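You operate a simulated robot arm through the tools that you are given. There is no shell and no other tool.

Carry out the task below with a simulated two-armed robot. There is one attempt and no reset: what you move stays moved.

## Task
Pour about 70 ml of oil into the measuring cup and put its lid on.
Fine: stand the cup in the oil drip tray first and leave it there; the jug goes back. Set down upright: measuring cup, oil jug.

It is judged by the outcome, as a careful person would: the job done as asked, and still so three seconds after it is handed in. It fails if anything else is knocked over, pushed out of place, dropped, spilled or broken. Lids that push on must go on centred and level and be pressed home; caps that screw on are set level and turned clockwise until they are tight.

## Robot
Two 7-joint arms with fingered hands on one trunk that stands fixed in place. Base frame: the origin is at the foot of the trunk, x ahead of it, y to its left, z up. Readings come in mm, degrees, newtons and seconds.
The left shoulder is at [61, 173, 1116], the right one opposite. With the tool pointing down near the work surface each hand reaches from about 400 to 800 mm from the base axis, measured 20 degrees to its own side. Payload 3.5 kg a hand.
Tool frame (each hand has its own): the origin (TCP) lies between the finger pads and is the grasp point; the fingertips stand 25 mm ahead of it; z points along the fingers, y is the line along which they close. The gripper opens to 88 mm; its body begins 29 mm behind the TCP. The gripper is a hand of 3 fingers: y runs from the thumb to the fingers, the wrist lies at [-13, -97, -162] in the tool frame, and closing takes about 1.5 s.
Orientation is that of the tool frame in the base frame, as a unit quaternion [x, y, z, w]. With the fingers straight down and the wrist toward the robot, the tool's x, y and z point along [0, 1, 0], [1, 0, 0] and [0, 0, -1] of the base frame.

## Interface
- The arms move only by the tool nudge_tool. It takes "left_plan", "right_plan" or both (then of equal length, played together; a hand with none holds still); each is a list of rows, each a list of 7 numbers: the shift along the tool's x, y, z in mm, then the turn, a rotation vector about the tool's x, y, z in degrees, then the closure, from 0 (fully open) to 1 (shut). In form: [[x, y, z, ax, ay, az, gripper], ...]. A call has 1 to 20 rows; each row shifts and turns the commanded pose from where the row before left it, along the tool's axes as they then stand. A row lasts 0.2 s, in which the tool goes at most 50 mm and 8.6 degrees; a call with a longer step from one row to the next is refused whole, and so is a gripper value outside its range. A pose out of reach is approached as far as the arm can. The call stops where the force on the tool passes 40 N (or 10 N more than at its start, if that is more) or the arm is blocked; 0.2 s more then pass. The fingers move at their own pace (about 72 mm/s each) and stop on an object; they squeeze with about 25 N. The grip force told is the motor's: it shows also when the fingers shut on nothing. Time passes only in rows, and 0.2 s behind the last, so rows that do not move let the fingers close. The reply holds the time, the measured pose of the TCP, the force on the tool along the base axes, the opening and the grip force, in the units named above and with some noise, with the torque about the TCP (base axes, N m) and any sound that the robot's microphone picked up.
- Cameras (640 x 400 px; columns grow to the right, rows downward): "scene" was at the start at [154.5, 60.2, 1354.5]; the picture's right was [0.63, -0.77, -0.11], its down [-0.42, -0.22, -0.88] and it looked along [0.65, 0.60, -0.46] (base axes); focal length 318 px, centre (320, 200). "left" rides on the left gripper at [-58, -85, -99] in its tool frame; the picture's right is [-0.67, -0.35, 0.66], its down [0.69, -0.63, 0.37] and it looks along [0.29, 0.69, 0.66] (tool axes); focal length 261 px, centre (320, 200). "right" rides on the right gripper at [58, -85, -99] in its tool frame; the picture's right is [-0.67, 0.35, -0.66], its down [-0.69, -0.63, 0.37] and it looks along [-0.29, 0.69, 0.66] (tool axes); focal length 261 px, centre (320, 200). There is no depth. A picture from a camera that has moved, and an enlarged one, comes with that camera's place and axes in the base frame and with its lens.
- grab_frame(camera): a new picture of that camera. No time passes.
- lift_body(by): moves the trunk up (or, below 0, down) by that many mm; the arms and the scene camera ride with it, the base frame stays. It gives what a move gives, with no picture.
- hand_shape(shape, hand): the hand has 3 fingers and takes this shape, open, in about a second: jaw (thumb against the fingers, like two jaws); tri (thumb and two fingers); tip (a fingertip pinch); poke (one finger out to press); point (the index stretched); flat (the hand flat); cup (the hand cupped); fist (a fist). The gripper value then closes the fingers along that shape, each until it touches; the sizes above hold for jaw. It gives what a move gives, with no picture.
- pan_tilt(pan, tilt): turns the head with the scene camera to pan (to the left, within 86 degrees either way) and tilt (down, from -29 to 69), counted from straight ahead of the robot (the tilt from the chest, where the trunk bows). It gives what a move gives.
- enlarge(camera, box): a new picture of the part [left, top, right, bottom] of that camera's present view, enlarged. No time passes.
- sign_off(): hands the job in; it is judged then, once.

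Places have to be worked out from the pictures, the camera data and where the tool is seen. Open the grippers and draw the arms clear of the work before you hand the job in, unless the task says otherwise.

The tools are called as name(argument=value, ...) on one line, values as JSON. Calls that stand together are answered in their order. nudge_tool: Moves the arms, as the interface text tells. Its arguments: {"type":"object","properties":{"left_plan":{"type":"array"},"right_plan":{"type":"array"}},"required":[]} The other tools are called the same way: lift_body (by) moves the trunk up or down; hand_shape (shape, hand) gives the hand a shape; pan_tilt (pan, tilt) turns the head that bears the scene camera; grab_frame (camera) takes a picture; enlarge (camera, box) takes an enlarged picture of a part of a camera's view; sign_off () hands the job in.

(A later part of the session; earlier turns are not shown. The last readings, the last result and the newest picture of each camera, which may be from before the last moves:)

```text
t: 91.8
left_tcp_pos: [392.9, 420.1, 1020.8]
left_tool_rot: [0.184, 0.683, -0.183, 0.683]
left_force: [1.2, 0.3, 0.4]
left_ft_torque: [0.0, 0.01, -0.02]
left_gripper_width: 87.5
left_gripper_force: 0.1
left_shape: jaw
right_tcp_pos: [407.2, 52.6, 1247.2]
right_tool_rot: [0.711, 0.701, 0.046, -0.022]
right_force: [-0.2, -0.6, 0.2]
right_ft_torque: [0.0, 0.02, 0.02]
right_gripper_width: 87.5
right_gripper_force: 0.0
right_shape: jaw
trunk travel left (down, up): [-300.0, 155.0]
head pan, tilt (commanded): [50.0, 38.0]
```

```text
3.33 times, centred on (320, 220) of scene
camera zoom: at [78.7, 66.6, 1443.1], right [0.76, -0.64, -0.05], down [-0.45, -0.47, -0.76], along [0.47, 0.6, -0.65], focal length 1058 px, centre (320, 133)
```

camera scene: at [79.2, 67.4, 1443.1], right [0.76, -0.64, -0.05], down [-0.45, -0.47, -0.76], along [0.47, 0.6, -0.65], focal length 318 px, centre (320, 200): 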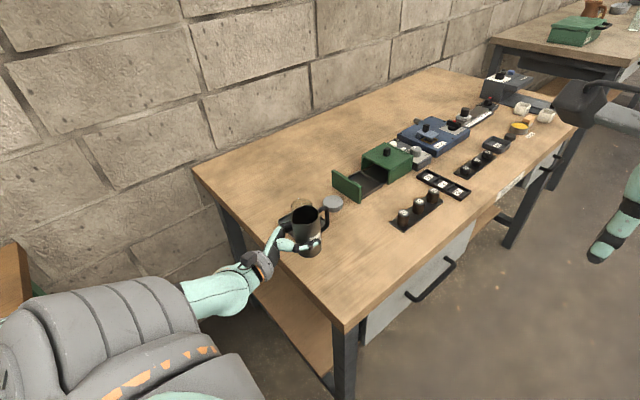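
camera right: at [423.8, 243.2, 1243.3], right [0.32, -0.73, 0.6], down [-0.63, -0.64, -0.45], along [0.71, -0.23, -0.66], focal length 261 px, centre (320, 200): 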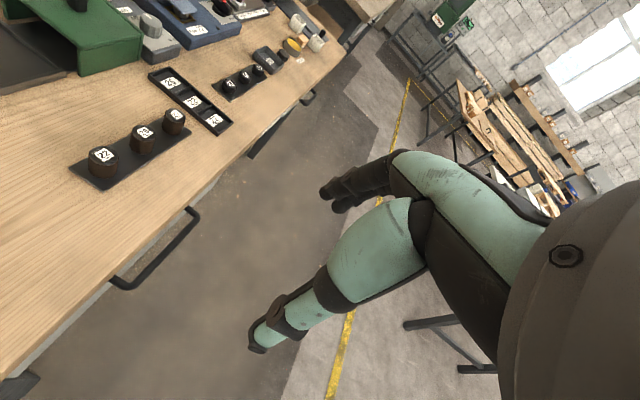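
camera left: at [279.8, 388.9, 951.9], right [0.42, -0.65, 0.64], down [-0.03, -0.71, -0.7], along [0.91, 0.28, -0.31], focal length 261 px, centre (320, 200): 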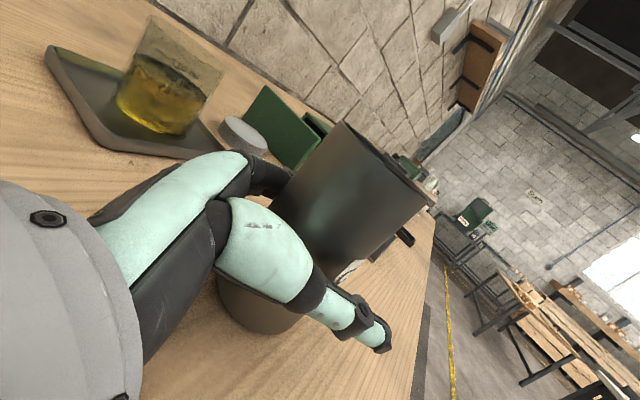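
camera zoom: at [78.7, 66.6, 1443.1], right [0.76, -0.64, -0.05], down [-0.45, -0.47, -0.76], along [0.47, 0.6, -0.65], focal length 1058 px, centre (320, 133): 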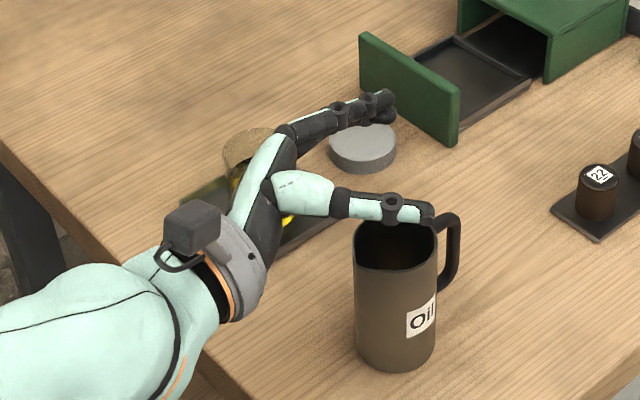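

Jug is home. Now the lid: I move the left hand back to open space and turn it step by step toward the straight-down attitude.

nudge_tool(left_plan=[[-18, 23, -23, 0, 0, 0, 0], [-18, 23, -23, 0, 0, 0, 0], [-18, 23, -23.5, 0, 0, 0, 0], [0, 0, 0, -7.5, 0, 0, 0], [0, 0, 0, -7.5, 0, 0, 0], [0, 0, 0, -7.5, 0, 0, 0], [0, 0, 0, -7.5, 0, 0, 0], [0, 0, 0, 0, 0, 8.2, 0], [0, 0, 0, 0, 0, 8.2, 0], [0, 0, 0, 0, 0, 8.2, 0], [0, 0, 0, 0, 0, 8.2, 0], [0, 0, 0, 0, 0, 8.2, 0], [0, 0, 0, 0, 0, 8.2, 0], [0, 0, 0, 0, 0, 8.2, 0], [0, 0, 0, 0, 0, 8.2, 0], [0, 0, 0, 0, 0, 8.2, 0], [0, 0, 0, 0, 0, 8.2, 0], [0, 0, 0, 0, 0, 8, 0], [0, 0, 0, 0, 0, 0, 0]])

grab_frame(camera="scene")

```text
t: 95.8
left_tcp_pos: [368.0, 514.7, 1074.9]
left_tool_rot: [0.501, 0.498, 0.5, 0.5]
left_force: [0.2, -0.2, -0.3]
left_ft_torque: [0.02, 0.03, -0.01]
left_gripper_width: 87.7
left_gripper_force: 0.1
left_shape: jaw
right_tcp_pos: [407.2, 53.2, 1247.8]
right_tool_rot: [0.71, 0.702, 0.046, -0.022]
right_force: [-0.9, -1.0, 0.1]
right_ft_torque: [0.0, -0.02, -0.01]
right_gripper_width: 87.9
right_gripper_force: 0.0
right_shape: jaw
trunk travel left (down, up): [-300.0, 155.0]
head pan, tilt (commanded): [50.0, 38.0]
```

```text
taken
camera scene: at [78.8, 66.8, 1443.1], right [0.76, -0.64, -0.05], down [-0.45, -0.47, -0.76], along [0.47, 0.6, -0.65], focal length 318 px, centre (320, 200)
```

scene: 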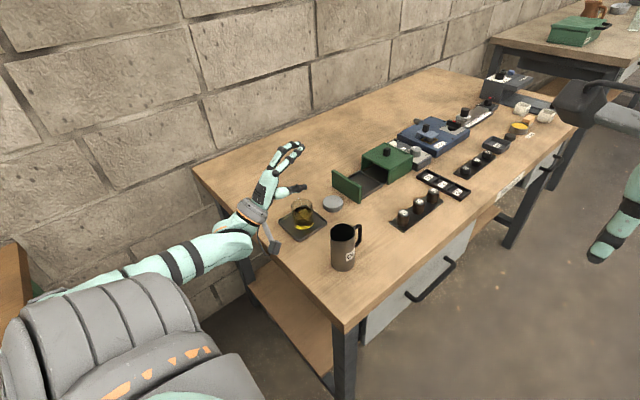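

Fingers-forward again; now I pitch down to the straight-down attitude.

nudge_tool(left_plan=[[0, 0, 0, 8.2, 0, 0, 0], [0, 0, 0, 8.2, 0, 0, 0], [0, 0, 0, 8.2, 0, 0, 0], [0, 0, 0, 8.2, 0, 0, 0], [0, 0, 0, 8.2, 0, 0, 0], [0, 0, 0, 8.2, 0, 0, 0], [0, 0, 0, 8.2, 0, 0, 0], [0, 0, 0, 8.2, 0, 0, 0], [0, 0, 0, 8.2, 0, 0, 0], [0, 0, 0, 8.2, 0, 0, 0], [0, 0, 0, 8, 0, 0, 0], [0, 0, 0, 0, 0, 0, 0]])

grab_frame(camera="left")

grab_frame(camera="scene")

```text
t: 98.4
left_tcp_pos: [368.2, 514.8, 1074.3]
left_tool_rot: [0.708, 0.706, -0.001, -0.001]
left_force: [-0.3, 0.3, 0.5]
left_ft_torque: [-0.02, 0.01, -0.04]
left_gripper_width: 87.6
left_gripper_force: 0.0
left_shape: jaw
right_tcp_pos: [406.0, 54.5, 1247.1]
right_tool_rot: [0.71, 0.702, 0.045, -0.021]
right_force: [0.1, -0.1, -0.4]
right_ft_torque: [-0.02, -0.01, 0.01]
right_gripper_width: 87.7
right_gripper_force: 0.1
right_shape: jaw
trunk travel left (down, up): [-300.0, 155.0]
head pan, tilt (commanded): [50.0, 38.0]
```

```text
taken
camera left: at [282.7, 457.6, 1173.8], right [-0.35, -0.67, -0.66], down [-0.63, 0.69, -0.36], along [0.69, 0.28, -0.66], focal length 261 px, centre (320, 200)
```

left: 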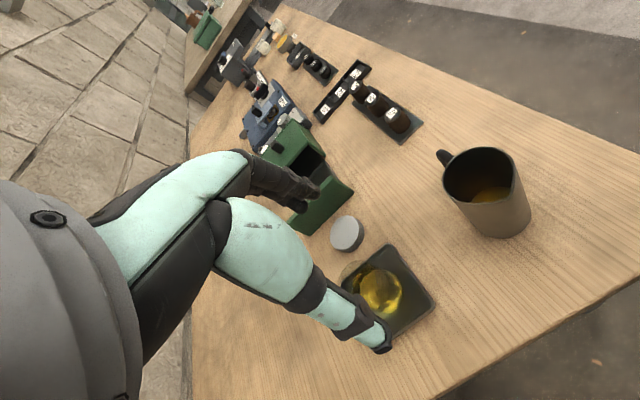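

```text
taken
camera scene: at [78.4, 66.9, 1443.2], right [0.76, -0.64, -0.05], down [-0.45, -0.47, -0.76], along [0.47, 0.6, -0.65], focal length 318 px, centre (320, 200)
```

scene: 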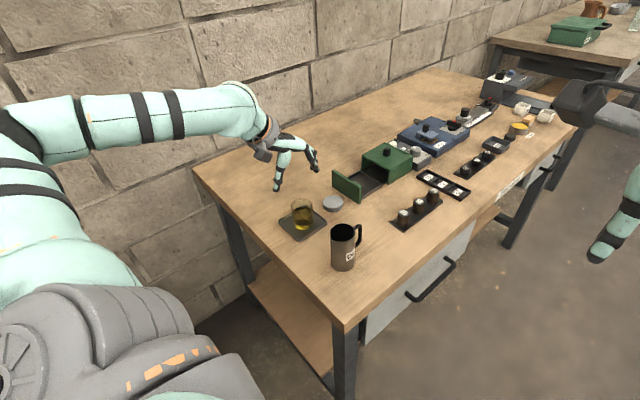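

The hand is straight down again. I move over the lid (≈(520,580)) at a safe height and turn the hand 90° so the fingers close along y, clear of the green drawer front.

nudge_tool(left_plan=[[16, 38, 15, 0, 0, 0, 0], [16, 38, 18, 0, 0, 0, 0], [16, 38, 18, 0, 0, 0, 0], [17, 37, 18, 0, 0, 0, 0], [0, 0, 0, 0, 0, -8.2, 0], [0, 0, 0, 0, 0, -8.2, 0], [0, 0, 0, 0, 0, -8.2, 0], [0, 0, 0, 0, 0, -8.2, 0], [0, 0, 0, 0, 0, -8.2, 0], [0, 0, 0, 0, 0, -8.2, 0], [0, 0, 0, 0, 0, -8.2, 0], [0, 0, 0, 0, 0, -8.2, 0], [0, 0, 0, 0, 0, -8.2, 0], [0, 0, 0, 0, 0, -8.2, 0], [0, 0, 0, 0, 0, -8, 0], [0, 0, 0, 0, 0, 0, 0]])

grab_frame(camera="left")

grab_frame(camera="scene")

```text
t: 101.8
left_tcp_pos: [476.4, 552.6, 1036.0]
left_tool_rot: [0.0, 1.0, 0.0, 0.001]
left_force: [0.0, -0.3, 0.2]
left_ft_torque: [0.01, 0.02, -0.03]
left_gripper_width: 87.9
left_gripper_force: 0.0
left_shape: jaw
left hand out of reach, approached as far as the arm can: row 3, 4, 15
right_tcp_pos: [406.8, 53.2, 1246.8]
right_tool_rot: [0.711, 0.701, 0.045, -0.021]
right_force: [-0.8, -0.3, 0.3]
right_ft_torque: [-0.01, 0.0, -0.03]
right_gripper_width: 87.6
right_gripper_force: 0.0
right_shape: jaw
trunk travel left (down, up): [-300.0, 155.0]
head pan, tilt (commanded): [50.0, 38.0]
```

```text
taken
camera left: at [533.5, 468.6, 1137.7], right [0.67, -0.35, -0.65], down [-0.69, -0.63, -0.37], along [-0.28, 0.69, -0.66], focal length 261 px, centre (320, 200)
```

left: 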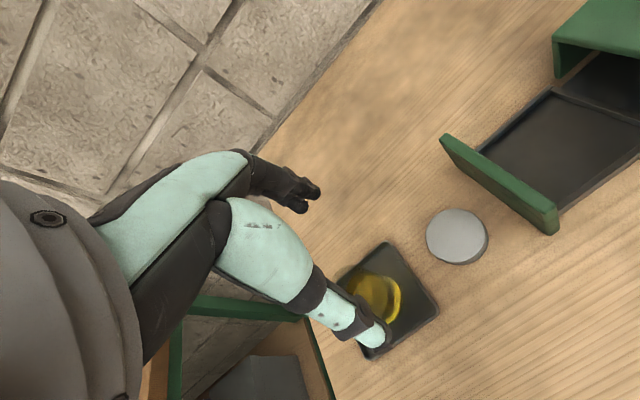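

```text
taken
camera scene: at [78.9, 66.9, 1443.1], right [0.76, -0.64, -0.05], down [-0.45, -0.47, -0.76], along [0.47, 0.6, -0.65], focal length 318 px, centre (320, 200)
```

scene: 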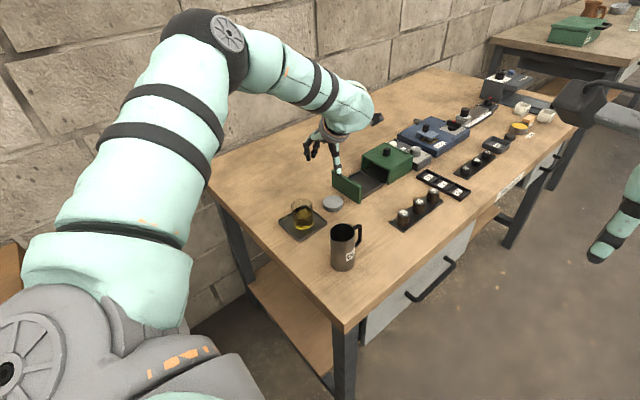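

The higher trunk makes this spot hard to reach, so I lower the trunk 80 mm (the hand will still be about 25 mm above the cup height and beside it).

lift_body(by=-80)

grab_frame(camera="left")

grab_frame(camera="scene")

```text
t: 102.9
left_tcp_pos: [474.5, 553.4, 957.2]
left_tool_rot: [0.001, 1.0, 0.0, 0.001]
left_force: [-0.9, -0.6, -0.5]
left_ft_torque: [0.05, -0.01, -0.02]
left_gripper_width: 87.7
left_gripper_force: 0.2
left_shape: jaw
right_tcp_pos: [407.8, 52.9, 1167.2]
right_tool_rot: [0.711, 0.702, 0.045, -0.021]
right_force: [-0.6, -0.7, -0.3]
right_ft_torque: [-0.01, 0.0, 0.02]
right_gripper_width: 87.5
right_gripper_force: 0.1
right_shape: jaw
trunk travel left (down, up): [-220.0, 235.0]
head pan, tilt (commanded): [50.0, 38.0]
```

```text
taken
camera left: at [533.2, 468.3, 1057.8], right [0.67, -0.35, -0.65], down [-0.69, -0.63, -0.37], along [-0.28, 0.7, -0.66], focal length 261 px, centre (320, 200)
```

left: 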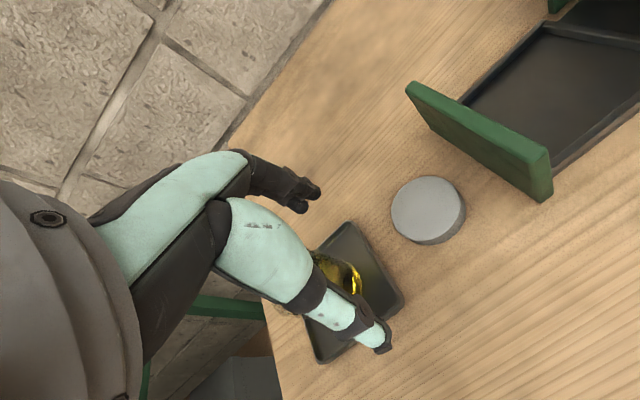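

```text
taken
camera scene: at [120.5, 66.8, 1353.4], right [0.76, -0.64, -0.11], down [-0.51, -0.47, -0.72], along [0.41, 0.6, -0.68], focal length 318 px, centre (320, 200)
```

scene: 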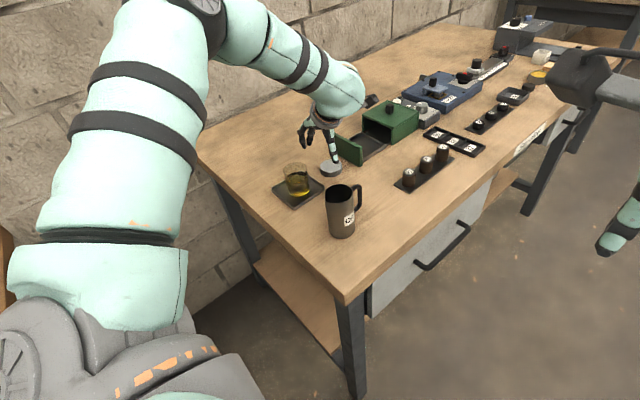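

Let me zoom on the lid from the wrist camera to get its centre and shape.

enlarge(camera="left", box=[360, 150, 500, 260])

enlarge(camera="scene", box=[260, 130, 380, 220])

```text
3.64 times, centred on (430, 205) of left
camera zoom: at [533.2, 468.3, 1057.8], right [0.67, -0.35, -0.65], down [-0.69, -0.63, -0.37], along [-0.28, 0.7, -0.66], focal length 948 px, centre (-80, 182)
```

zoom: 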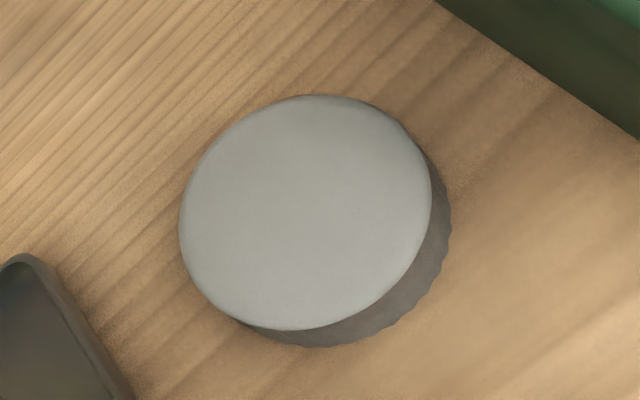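

```text
4.44 times, centred on (320, 175) of scene
camera zoom: at [120.5, 66.8, 1353.4], right [0.76, -0.64, -0.11], down [-0.51, -0.47, -0.72], along [0.41, 0.6, -0.68], focal length 1411 px, centre (320, 311)
```

zoom: 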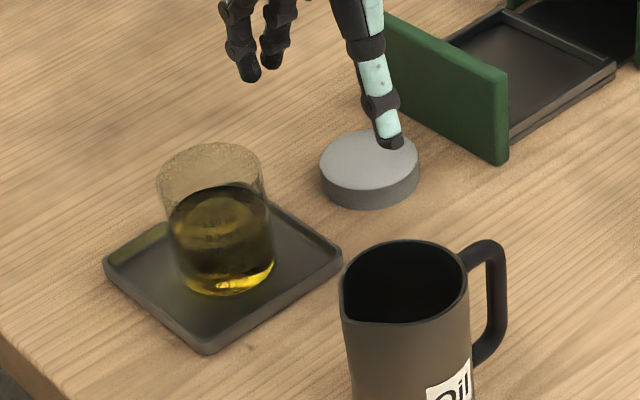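

The lid's side looks finely ribbed; I zoom in more on the lid side and on the cup's rim to see whether there is any thread.

enlarge(camera="scene", box=[315, 150, 345, 175])

enlarge(camera="scene", box=[280, 158, 315, 182])

enlarge(camera="left", box=[420, 195, 470, 250])

```text
16.00 times, centred on (330, 162) of scene
camera zoom: at [120.5, 66.8, 1353.4], right [0.76, -0.64, -0.11], down [-0.51, -0.47, -0.72], along [0.41, 0.6, -0.68], focal length 5080 px, centre (160, 800)
```

zoom: 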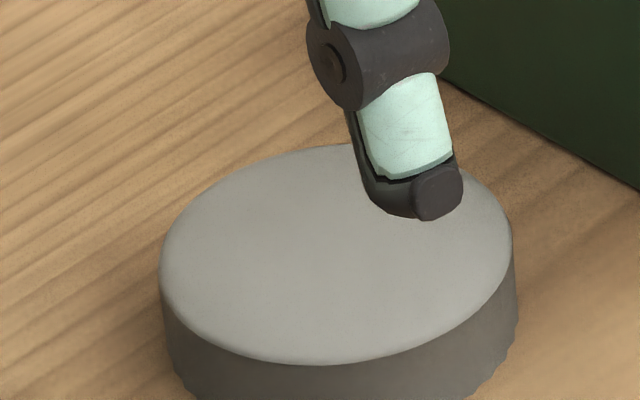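

```text
16.00 times, centred on (298, 170) of scene
camera zoom: at [120.5, 66.8, 1353.4], right [0.76, -0.64, -0.11], down [-0.51, -0.47, -0.72], along [0.41, 0.6, -0.68], focal length 5080 px, centre (680, 680)
```

zoom: 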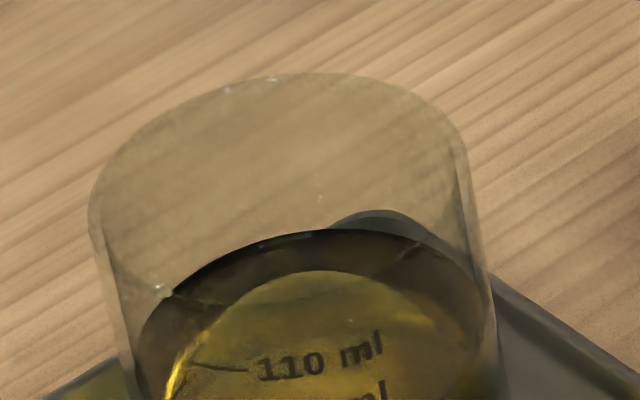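

```text
7.27 times, centred on (445, 222) of left
camera zoom: at [533.2, 468.3, 1057.8], right [0.67, -0.35, -0.65], down [-0.69, -0.63, -0.37], along [-0.28, 0.7, -0.66], focal length 1896 px, centre (-589, 36)
```

zoom: 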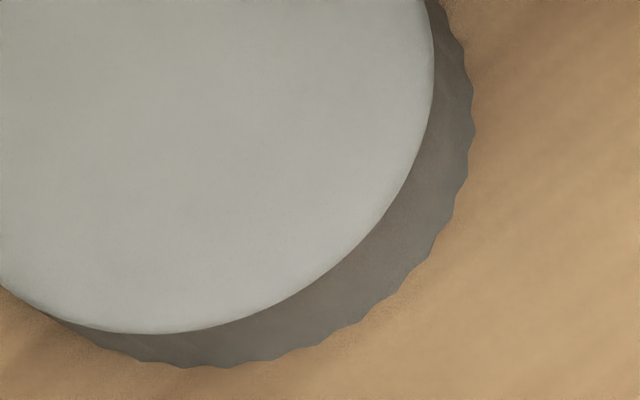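

The lid centre triangulates from both cameras to (525,584) with its top near z 853; it overlaps the cup rim (≈57 vs 55 mm) and the cup rim is plain, so it looks like a push-on cap with a ribbed edge. I move above the lid, then come down.

nudge_tool(left_plan=[[-17, 10, 5, 0, 0, 0, 0], [-17, 10, 10, 0, 0, 0, 0], [-16.5, 10.3, 12, 0, 0, 0, 0], [0, 0, 10, 0, 0, 0, 0], [0, 0, 0, 0, 0, 0, 0]])

grab_frame(camera="left")

enlarge(camera="scene", box=[260, 100, 400, 210])

```text
t: 104.1
left_tcp_pos: [505.4, 574.7, 934.6]
left_tool_rot: [0.002, 1.0, 0.0, 0.001]
left_force: [0.2, -0.3, 0.1]
left_ft_torque: [-0.02, -0.05, 0.01]
left_gripper_width: 87.7
left_gripper_force: 0.0
left_shape: jaw
left hand out of reach, approached as far as the arm can: row 3, 4
right_tcp_pos: [409.1, 53.0, 1166.5]
right_tool_rot: [0.711, 0.702, 0.045, -0.022]
right_force: [-0.9, -0.2, -0.3]
right_ft_torque: [0.03, -0.02, -0.02]
right_gripper_width: 87.7
right_gripper_force: 0.0
right_shape: jaw
trunk travel left (down, up): [-220.0, 235.0]
head pan, tilt (commanded): [50.0, 38.0]
```

```text
taken
camera left: at [562.1, 490.8, 1034.4], right [0.67, -0.35, -0.65], down [-0.69, -0.63, -0.37], along [-0.28, 0.7, -0.66], focal length 261 px, centre (320, 200)
```

left: 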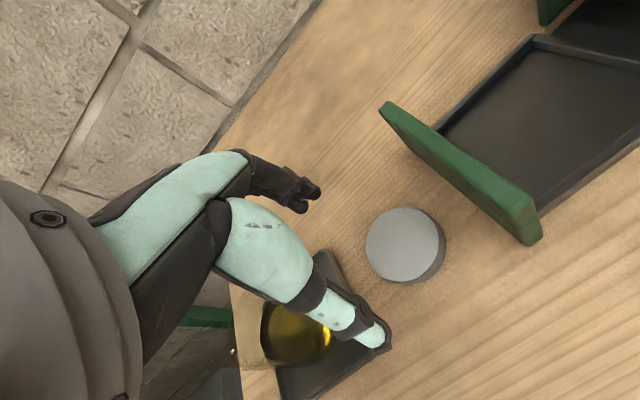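

```text
3.64 times, centred on (330, 155) of scene
camera zoom: at [120.9, 67.0, 1353.4], right [0.76, -0.64, -0.11], down [-0.51, -0.47, -0.72], along [0.41, 0.6, -0.68], focal length 1155 px, centre (284, 364)
```

zoom: 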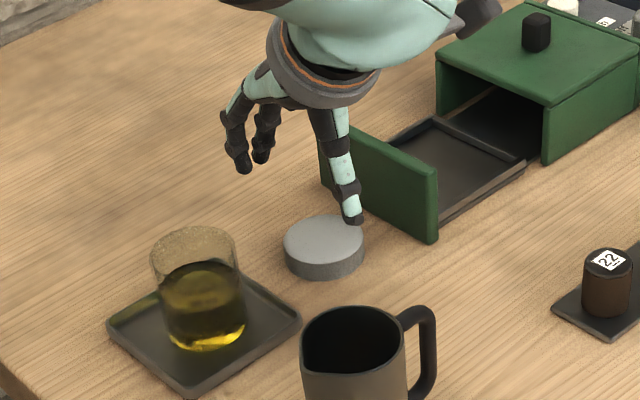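

The reach limit is tied to height; lower down there is more room. I descend to z≈900 (tips still above the lid) and then move the remaining distance forward.

nudge_tool(left_plan=[[0, 0, 18, 0, 0, 0, 0], [0, 0, 17, 0, 0, 0, 0], [-10, 4.5, 0, 0, 0, 0, 0], [-9.6, 4.5, 0, 0, 0, 0, 0], [0, 0, 0, 0, 0, 0, 0]])

grab_frame(camera="left")

enlarge(camera="scene", box=[260, 100, 400, 210])

```text
t: 105.3
left_tcp_pos: [495.3, 578.9, 919.5]
left_tool_rot: [0.002, 1.0, 0.001, 0.001]
left_force: [0.5, 0.3, -0.2]
left_ft_torque: [0.03, 0.01, -0.01]
left_gripper_width: 87.9
left_gripper_force: 0.0
left_shape: jaw
left hand out of reach, approached as far as the arm can: row 1, 2, 3, 4
right_tcp_pos: [410.2, 52.5, 1166.6]
right_tool_rot: [0.711, 0.702, 0.045, -0.021]
right_force: [1.4, 0.0, -0.1]
right_ft_torque: [-0.03, -0.01, 0.0]
right_gripper_width: 87.7
right_gripper_force: 0.1
right_shape: jaw
trunk travel left (down, up): [-220.0, 235.0]
head pan, tilt (commanded): [50.0, 38.0]
```

```text
taken
camera left: at [552.2, 493.8, 1020.5], right [0.67, -0.35, -0.65], down [-0.69, -0.63, -0.37], along [-0.28, 0.7, -0.66], focal length 261 px, centre (320, 200)
```

left: 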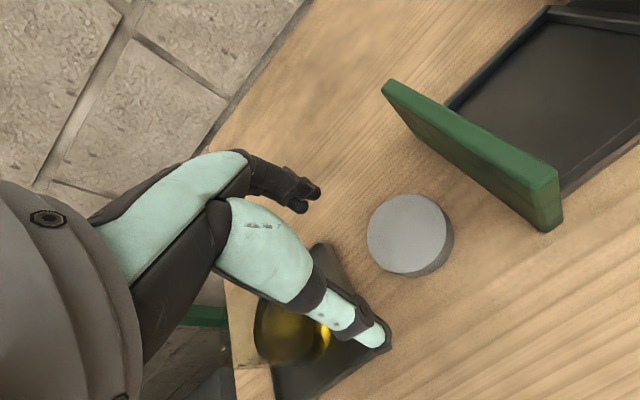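

```text
3.64 times, centred on (330, 155) of scene
camera zoom: at [120.9, 66.9, 1353.4], right [0.76, -0.64, -0.11], down [-0.51, -0.47, -0.72], along [0.41, 0.6, -0.68], focal length 1155 px, centre (284, 364)
```

zoom: 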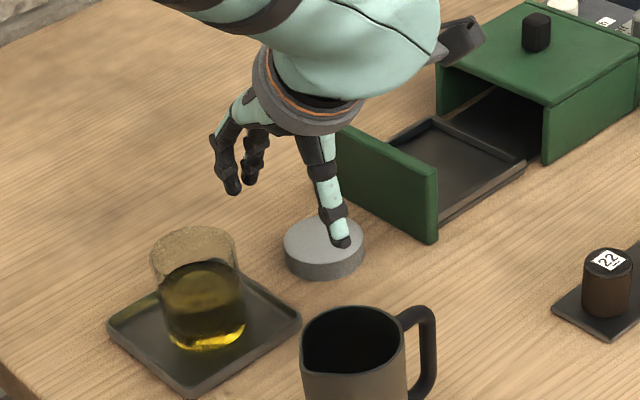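

Still limited: the 90° wrist turn seems to be the constraint. I turn the hand back to about 65° (still clear of the drawer front) and try the move again.

nudge_tool(left_plan=[[0, 0, 0, 0, 0, 8.3, 0], [0, 0, 0, 0, 0, 8.3, 0], [0, 0, 0, 0, 0, 8.4, 0], [0, 0, 0, 0, 0, 0, 0]])

nudge_tool(left_plan=[[-10, 10, 0, 0, 0, 0, 0.1], [-10, 10, 0, 0, 0, 0, 0.15], [0, 0, 0, 0, 0, 0, 0.15]])

```text
t: 106.3
left_tcp_pos: [494.2, 577.4, 920.0]
left_tool_rot: [0.218, 0.976, 0.0, -0.001]
left_force: [-0.1, 0.5, 0.2]
left_ft_torque: [0.03, 0.01, 0.02]
left_gripper_width: 87.8
left_gripper_force: 0.0
left_shape: jaw
right_tcp_pos: [408.4, 52.8, 1166.4]
right_tool_rot: [0.711, 0.702, 0.045, -0.022]
right_force: [-0.2, 0.1, -0.2]
right_ft_torque: [-0.01, 0.02, 0.02]
right_gripper_width: 87.5
right_gripper_force: 0.2
right_shape: jaw
trunk travel left (down, up): [-220.0, 235.0]
head pan, tilt (commanded): [50.0, 38.0]
```

```text
t: 107.1
left_tcp_pos: [520.9, 586.6, 919.8]
left_tool_rot: [0.217, 0.976, 0.0, 0.0]
left_force: [1.2, 0.6, 0.1]
left_ft_torque: [-0.01, 0.01, -0.03]
left_gripper_width: 75.0
left_gripper_force: 0.1
left_shape: jaw
right_tcp_pos: [408.5, 53.0, 1165.3]
right_tool_rot: [0.711, 0.701, 0.045, -0.022]
right_force: [0.0, 0.2, 0.0]
right_ft_torque: [-0.01, -0.03, -0.01]
right_gripper_width: 87.8
right_gripper_force: 0.1
right_shape: jaw
trunk travel left (down, up): [-220.0, 235.0]
head pan, tilt (commanded): [50.0, 38.0]
```

Now it reaches. I trim to the lid centre, go down to z≈890, and check alignment.

nudge_tool(left_plan=[[-4.9, -0.9, 10, 0, 0, 0, 0.15], [0, 0, 20, 0, 0, 0, 0.15], [0, 0, 0, 0, 0, 0, 0.15], [0, 0, 0, 0, 0, 0, 0.15]])

grab_frame(camera="left")

enlarge(camera="scene", box=[290, 110, 380, 190])

```text
t: 108.1
left_tcp_pos: [513.9, 582.1, 899.3]
left_tool_rot: [0.219, 0.976, -0.001, 0.0]
left_force: [0.1, -0.6, 0.5]
left_ft_torque: [-0.01, -0.02, -0.02]
left_gripper_width: 75.3
left_gripper_force: 0.0
left_shape: jaw
left hand out of reach, approached as far as the arm can: row 2
right_tcp_pos: [409.8, 52.9, 1165.7]
right_tool_rot: [0.71, 0.702, 0.045, -0.021]
right_force: [-0.5, -0.1, -0.5]
right_ft_torque: [0.01, 0.02, 0.01]
right_gripper_width: 87.7
right_gripper_force: 0.0
right_shape: jaw
trunk travel left (down, up): [-220.0, 235.0]
head pan, tilt (commanded): [50.0, 38.0]
```

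```text
taken
camera left: at [530.3, 480.2, 999.4], right [0.46, -0.6, -0.66], down [-0.89, -0.28, -0.37], along [0.04, 0.75, -0.66], focal length 261 px, centre (320, 200)
```

left: 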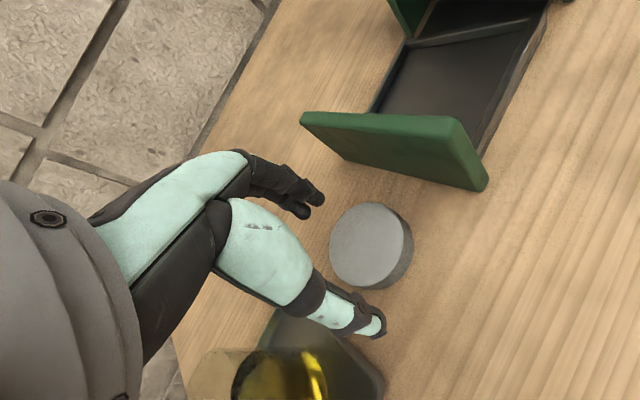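

```text
5.00 times, centred on (335, 150) of scene
camera zoom: at [121.0, 66.9, 1353.4], right [0.76, -0.64, -0.11], down [-0.51, -0.47, -0.72], along [0.41, 0.6, -0.68], focal length 1588 px, centre (245, 450)
```

zoom: 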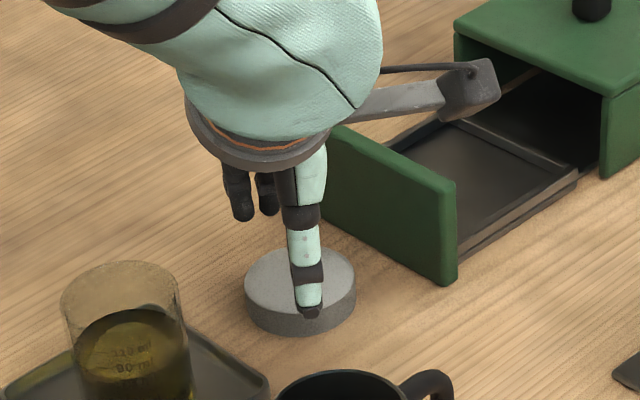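

The reach limit looks like plain distance from the shoulder; lowering the trunk brings the shoulder forward and down. I lift the hand and step back a little, then lower the trunk in stages.

nudge_tool(left_plan=[[0, 0, -40, 0, 0, 0, 0], [10, -13, -40, 0, 0, 0, 0], [10, -13, -20, 0, 0, 0, 0], [0, 0, 0, 0, 0, 0, 0]])

lift_body(by=-60)

```text
t: 109.1
left_tcp_pos: [484.7, 565.7, 999.8]
left_tool_rot: [0.217, 0.976, 0.0, -0.001]
left_force: [1.4, 0.0, 1.0]
left_ft_torque: [0.01, 0.0, 0.03]
left_gripper_width: 87.7
left_gripper_force: 0.0
left_shape: jaw
right_tcp_pos: [410.0, 52.8, 1166.4]
right_tool_rot: [0.71, 0.702, 0.045, -0.022]
right_force: [-0.5, 0.0, 0.4]
right_ft_torque: [-0.01, 0.01, 0.03]
right_gripper_width: 87.7
right_gripper_force: 0.0
right_shape: jaw
trunk travel left (down, up): [-220.0, 235.0]
head pan, tilt (commanded): [50.0, 38.0]
```

```text
t: 110.1
left_tcp_pos: [483.3, 566.8, 939.5]
left_tool_rot: [0.217, 0.976, 0.0, 0.0]
left_force: [-0.1, 0.5, -1.1]
left_ft_torque: [-0.01, 0.06, -0.01]
left_gripper_width: 87.8
left_gripper_force: 0.1
left_shape: jaw
right_tcp_pos: [408.3, 51.9, 1106.5]
right_tool_rot: [0.711, 0.702, 0.046, -0.021]
right_force: [0.2, 1.0, 1.0]
right_ft_torque: [-0.03, 0.0, 0.0]
right_gripper_width: 87.6
right_gripper_force: 0.0
right_shape: jaw
trunk travel left (down, up): [-160.0, 295.0]
head pan, tilt (commanded): [50.0, 38.0]
```

Trunk is 40 mm below the start height. I raise the hand once more and lower the trunk another 50 mm.

nudge_tool(left_plan=[[0, 0, -30, 0, 0, 0, 0], [0, 0, -25, 0, 0, 0, 0], [0, 0, 0, 0, 0, 0, 0]])

lift_body(by=-50)

nudge_tool(left_plan=[[-12, 10, 5, 0, 0, 0, 0.1], [-12, 10, 5, 0, 0, 0, 0.15], [-10, 5, 5, 0, 0, 0, 0.15], [0, 0, 0, 0, 0, 0, 0.15]])

grab_frame(camera="left")

grab_frame(camera="scene")

```text
t: 110.9
left_tcp_pos: [483.4, 566.1, 996.1]
left_tool_rot: [0.218, 0.976, 0.0, 0.0]
left_force: [0.3, -0.1, -0.2]
left_ft_torque: [-0.01, -0.01, 0.01]
left_gripper_width: 87.8
left_gripper_force: 0.1
left_shape: jaw
right_tcp_pos: [409.4, 52.8, 1105.8]
right_tool_rot: [0.711, 0.702, 0.044, -0.022]
right_force: [0.0, -0.3, 0.2]
right_ft_torque: [0.0, 0.02, -0.01]
right_gripper_width: 87.8
right_gripper_force: 0.0
right_shape: jaw
trunk travel left (down, up): [-160.0, 295.0]
head pan, tilt (commanded): [50.0, 38.0]
```

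```text
t: 111.8
left_tcp_pos: [483.4, 565.7, 946.0]
left_tool_rot: [0.217, 0.976, 0.001, 0.001]
left_force: [-0.7, -0.3, 0.2]
left_ft_torque: [-0.02, 0.0, -0.02]
left_gripper_width: 87.6
left_gripper_force: 0.0
left_shape: jaw
right_tcp_pos: [420.6, 42.2, 1043.7]
right_tool_rot: [0.726, 0.687, 0.031, -0.019]
right_force: [0.7, 0.1, 0.3]
right_ft_torque: [0.0, 0.01, 0.0]
right_gripper_width: 87.7
right_gripper_force: 0.0
right_shape: jaw
trunk travel left (down, up): [-110.0, 345.0]
head pan, tilt (commanded): [50.0, 38.0]
```

```text
t: 112.8
left_tcp_pos: [524.9, 574.8, 930.1]
left_tool_rot: [0.217, 0.976, 0.0, 0.0]
left_force: [0.7, -0.7, 0.6]
left_ft_torque: [0.03, 0.05, 0.02]
left_gripper_width: 75.1
left_gripper_force: 0.1
left_shape: jaw
right_tcp_pos: [420.0, 45.1, 1043.8]
right_tool_rot: [0.725, 0.688, 0.031, -0.02]
right_force: [0.3, -0.8, 0.2]
right_ft_torque: [-0.04, -0.02, 0.01]
right_gripper_width: 87.8
right_gripper_force: 0.1
right_shape: jaw
trunk travel left (down, up): [-110.0, 345.0]
head pan, tilt (commanded): [50.0, 38.0]
```

```text
taken
camera left: at [541.5, 474.1, 1030.0], right [0.46, -0.6, -0.66], down [-0.89, -0.28, -0.37], along [0.04, 0.75, -0.66], focal length 261 px, centre (320, 200)
```

left: 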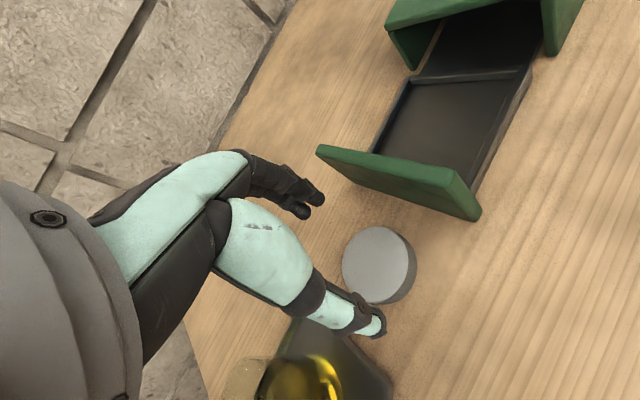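

```text
taken
camera scene: at [202.4, 66.8, 1211.0], right [0.73, -0.64, -0.23], down [-0.62, -0.47, -0.63], along [0.29, 0.6, -0.74], focal length 318 px, centre (320, 200)
```

scene: 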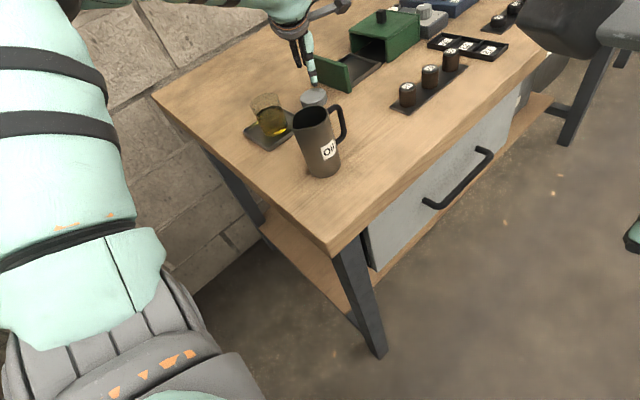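

Now the reach is fine (trunk 90 mm below start). I re-aim the head, move the 9 mm to the lid centre, and lower to z≈890.

pan_tilt(pan=50, tilt=22)

nudge_tool(left_plan=[[3.8, 8, 15, 0, 0, 0, 0.15], [0, 0, 25, 0, 0, 0, 0.15], [0, 0, 0, 0, 0, 0, 0.15], [0, 0, 0, 0, 0, 0, 0.15]])

grab_frame(camera="left")

grab_frame(camera="scene")

```text
t: 113.6
left_tcp_pos: [526.1, 575.0, 929.4]
left_tool_rot: [0.217, 0.976, 0.0, 0.0]
left_force: [1.1, -1.0, 0.7]
left_ft_torque: [0.01, 0.02, -0.03]
left_gripper_width: 75.2
left_gripper_force: 0.0
left_shape: jaw
right_tcp_pos: [421.9, 45.7, 1047.4]
right_tool_rot: [0.726, 0.686, 0.036, -0.025]
right_force: [0.0, -1.5, -1.0]
right_ft_torque: [0.0, 0.0, 0.02]
right_gripper_width: 87.6
right_gripper_force: 0.1
right_shape: jaw
trunk travel left (down, up): [-110.0, 345.0]
head pan, tilt (commanded): [50.0, 22.0]
```

```text
t: 114.6
left_tcp_pos: [525.7, 583.7, 890.2]
left_tool_rot: [0.217, 0.976, -0.001, 0.0]
left_force: [0.1, -0.1, -0.8]
left_ft_torque: [-0.02, 0.01, 0.05]
left_gripper_width: 74.9
left_gripper_force: 0.1
left_shape: jaw
right_tcp_pos: [422.8, 45.5, 1048.8]
right_tool_rot: [0.726, 0.687, 0.037, -0.025]
right_force: [0.2, 0.5, 0.2]
right_ft_torque: [0.0, 0.02, 0.03]
right_gripper_width: 87.9
right_gripper_force: 0.1
right_shape: jaw
trunk travel left (down, up): [-110.0, 345.0]
head pan, tilt (commanded): [50.0, 22.0]
```

```text
taken
camera left: at [542.7, 483.3, 990.1], right [0.46, -0.6, -0.66], down [-0.89, -0.28, -0.37], along [0.04, 0.75, -0.66], focal length 261 px, centre (320, 200)
```

left: 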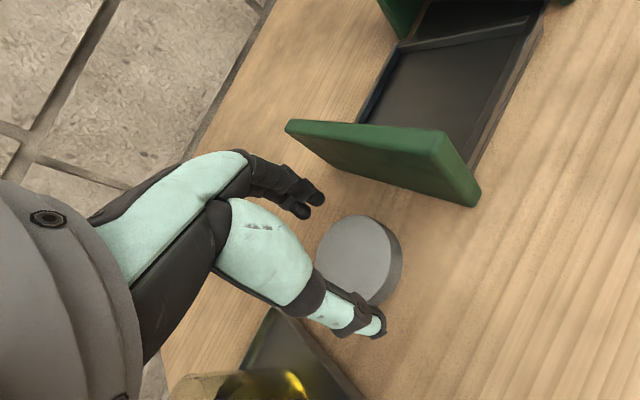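

```text
taken
camera scene: at [205.9, 68.5, 1216.0], right [0.73, -0.64, -0.23], down [-0.6, -0.43, -0.67], along [0.33, 0.63, -0.7], focal length 318 px, centre (320, 200)
```

scene: 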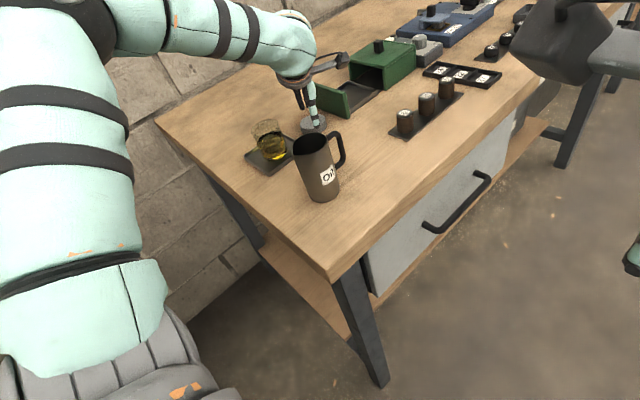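

Let me zoom in on the lid between the fingers to verify centring.

enlarge(camera="left", box=[280, 170, 420, 340])

enlarge(camera="scene", box=[280, 70, 350, 140])

```text
2.35 times, centred on (350, 255) of left
camera zoom: at [542.7, 483.3, 990.1], right [0.46, -0.6, -0.66], down [-0.89, -0.28, -0.37], along [0.04, 0.75, -0.66], focal length 613 px, centre (249, 71)
```

zoom: 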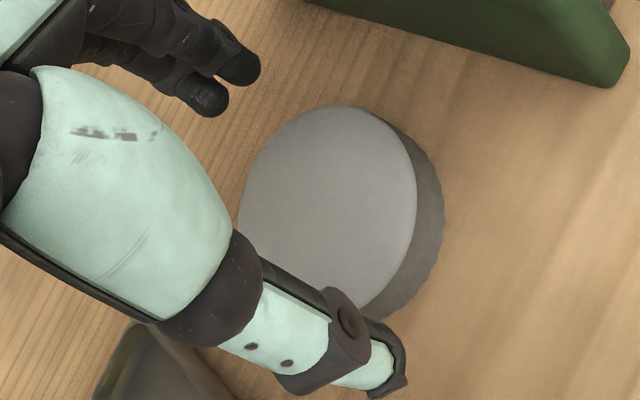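

```text
5.71 times, centred on (315, 105) of scene
camera zoom: at [205.9, 68.5, 1216.0], right [0.73, -0.64, -0.23], down [-0.6, -0.43, -0.67], along [0.33, 0.63, -0.7], focal length 1814 px, centre (349, 743)
```

zoom: 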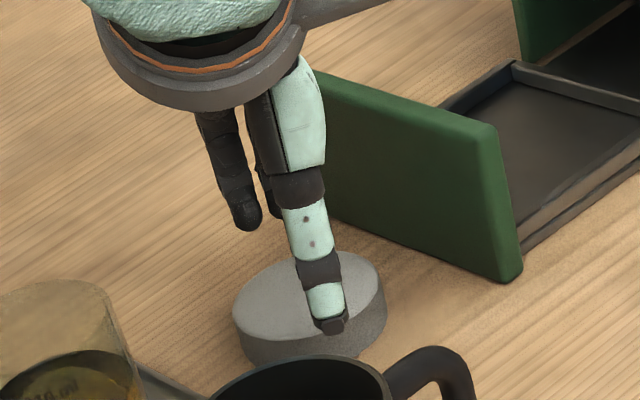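

The lid is centred under the hand within about 1 mm. I descend to z≈868 so the fingertips reach the lid's side.

nudge_tool(left_plan=[[0, 0, 10, 0, 0, 0, 0.15], [0, 0, 7, 0, 0, 0, 0.15], [0, 0, 4, 0, 0, 0, 0.15], [0, 0, 0, 0, 0, 0, 0.15]])

enlarge(camera="left", box=[250, 150, 420, 340])

enlarge(camera="scene", box=[280, 70, 350, 140])

```text
t: 115.6
left_tcp_pos: [525.6, 584.9, 868.1]
left_tool_rot: [0.217, 0.976, 0.0, 0.0]
left_force: [0.0, 0.0, -0.1]
left_ft_torque: [0.0, -0.03, -0.03]
left_gripper_width: 75.0
left_gripper_force: 0.1
left_shape: jaw
right_tcp_pos: [422.2, 47.1, 1049.1]
right_tool_rot: [0.726, 0.686, 0.036, -0.024]
right_force: [-0.2, -0.8, -0.4]
right_ft_torque: [0.04, -0.01, 0.01]
right_gripper_width: 87.6
right_gripper_force: 0.1
right_shape: jaw
trunk travel left (down, up): [-110.0, 345.0]
head pan, tilt (commanded): [50.0, 22.0]
```

```text
2.11 times, centred on (335, 245) of left
camera zoom: at [541.9, 483.3, 968.7], right [0.46, -0.6, -0.66], down [-0.89, -0.28, -0.37], along [0.04, 0.75, -0.66], focal length 549 px, centre (288, 105)
```

zoom: 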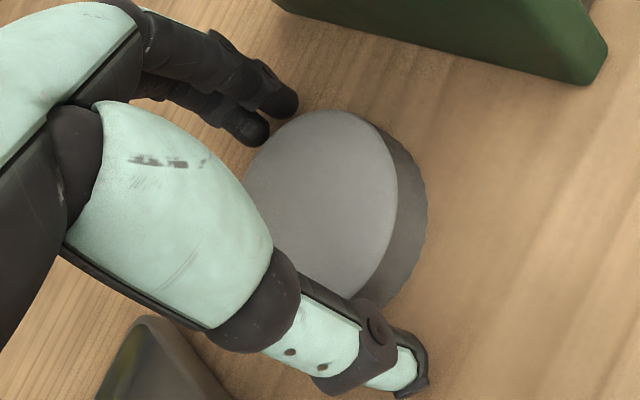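

```text
5.71 times, centred on (315, 105) of scene
camera zoom: at [206.6, 68.8, 1217.5], right [0.73, -0.64, -0.23], down [-0.59, -0.42, -0.69], along [0.34, 0.64, -0.69], focal length 1814 px, centre (349, 743)
```

zoom: 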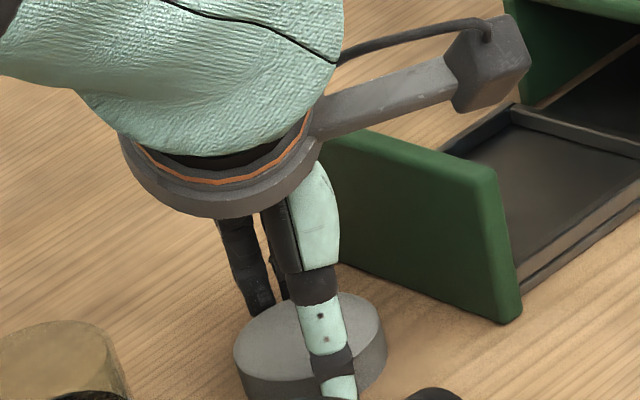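

Fingers straddle the lid with no contact. I close on it gently.

nudge_tool(left_plan=[[0, 0, 0, 0, 0, 0, 0.22], [0, 0, 0, 0, 0, 0, 0.28], [0, 0, 0, 0, 0, 0, 0.34], [0, 0, 0, 0, 0, 0, 0.4], [0, 0, 0, 0, 0, 0, 0.5], [0, 0, 0, 0, 0, 0, 0.7], [0, 0, 0, 0, 0, 0, 1], [0, 0, 0, 0, 0, 0, 1], [0, 0, 0, 0, 0, 0, 1]])

enlarge(camera="left", box=[250, 150, 420, 340])

enlarge(camera="scene", box=[280, 80, 350, 150])

```text
t: 117.6
left_tcp_pos: [526.2, 584.6, 869.5]
left_tool_rot: [0.217, 0.976, 0.0, 0.0]
left_force: [-0.1, 0.0, 0.3]
left_ft_torque: [-0.01, -0.02, 0.03]
left_gripper_width: 50.0
left_gripper_force: 24.9
left_shape: jaw
right_tcp_pos: [422.7, 46.8, 1048.3]
right_tool_rot: [0.726, 0.686, 0.037, -0.025]
right_force: [0.4, 0.2, -0.6]
right_ft_torque: [0.01, 0.0, -0.01]
right_gripper_width: 87.8
right_gripper_force: 0.1
right_shape: jaw
trunk travel left (down, up): [-110.0, 345.0]
head pan, tilt (commanded): [50.0, 22.0]
```

```text
2.11 times, centred on (335, 245) of left
camera zoom: at [542.0, 483.4, 968.6], right [0.46, -0.6, -0.66], down [-0.89, -0.28, -0.37], along [0.04, 0.75, -0.66], focal length 549 px, centre (288, 105)
```

zoom: 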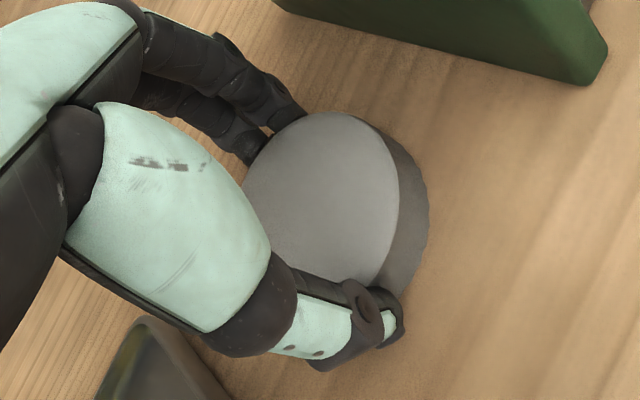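

```text
5.71 times, centred on (315, 115) of scene
camera zoom: at [208.4, 69.9, 1220.8], right [0.73, -0.64, -0.23], down [-0.58, -0.39, -0.72], along [0.37, 0.66, -0.66], focal length 1814 px, centre (349, 686)
```

zoom: 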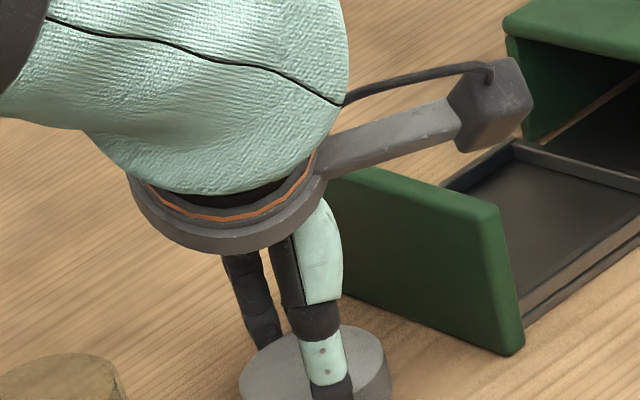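

Grip holds on the lid. I lift it slowly and check it is level.

nudge_tool(left_plan=[[0, 0, -3, 0, 0, 0, 1], [0, 0, -7, 0, 0, 0, 1], [0, 0, -15, 0, 0, 0, 1], [0, 0, -20, 0, 0, 0, 1], [0, 0, -25, 0, 0, 0, 1], [0, 0, -20, 0, 0, 0, 1], [0, 0, 0, 0, 0, 0, 1]])

grab_frame(camera="left")

grab_frame(camera="scene")

```text
t: 119.2
left_tcp_pos: [527.4, 584.0, 957.5]
left_tool_rot: [0.217, 0.976, 0.0, 0.0]
left_force: [0.6, -0.1, -0.9]
left_ft_torque: [0.01, -0.03, 0.03]
left_gripper_width: 50.0
left_gripper_force: 25.1
left_shape: jaw
right_tcp_pos: [421.7, 47.2, 1049.7]
right_tool_rot: [0.726, 0.687, 0.038, -0.027]
right_force: [0.5, 0.3, -0.2]
right_ft_torque: [0.01, 0.01, -0.03]
right_gripper_width: 87.9
right_gripper_force: 0.1
right_shape: jaw
trunk travel left (down, up): [-110.0, 345.0]
head pan, tilt (commanded): [50.0, 22.0]
```

```text
taken
camera left: at [543.3, 482.7, 1057.8], right [0.46, -0.6, -0.66], down [-0.89, -0.28, -0.37], along [0.04, 0.75, -0.66], focal length 261 px, centre (320, 200)
```

left: 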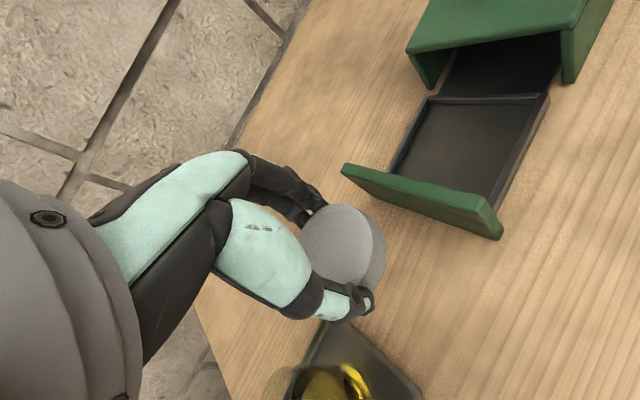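

```text
taken
camera scene: at [209.7, 70.8, 1223.5], right [0.73, -0.64, -0.24], down [-0.56, -0.37, -0.74], along [0.38, 0.67, -0.63], focal length 318 px, centre (320, 200)
```

scene: 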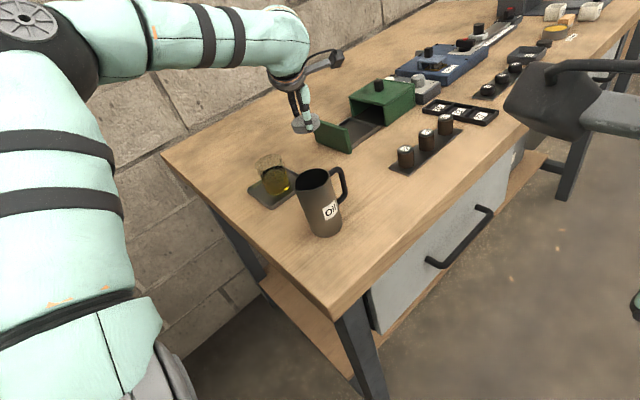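

The lid is held. I zoom on it from both cameras to check level and its offset from the tool centre.

enlarge(camera="left", box=[270, 180, 410, 340])

enlarge(camera="scene", box=[275, 85, 335, 145])

```text
2.50 times, centred on (340, 260) of left
camera zoom: at [543.3, 482.7, 1057.8], right [0.46, -0.6, -0.66], down [-0.89, -0.28, -0.37], along [0.04, 0.75, -0.66], focal length 652 px, centre (270, 50)
```

zoom: 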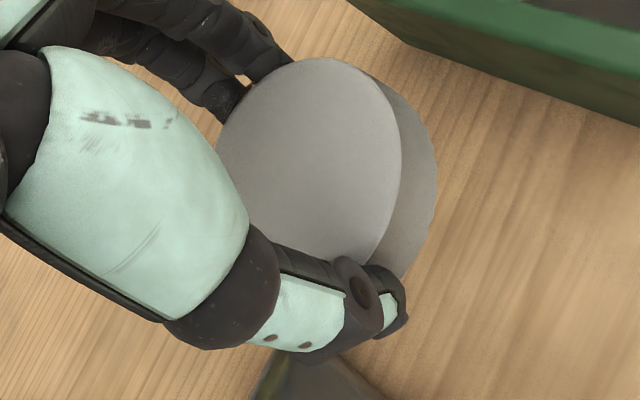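

```text
6.67 times, centred on (305, 115) of scene
camera zoom: at [209.7, 70.8, 1223.5], right [0.73, -0.64, -0.24], down [-0.56, -0.37, -0.74], along [0.38, 0.67, -0.63], focal length 2117 px, centre (420, 767)
```

zoom: 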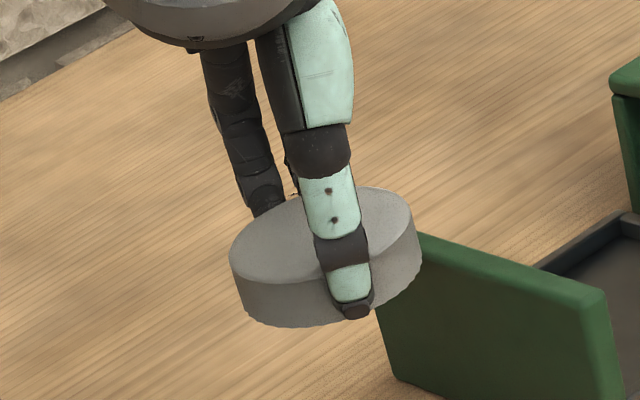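

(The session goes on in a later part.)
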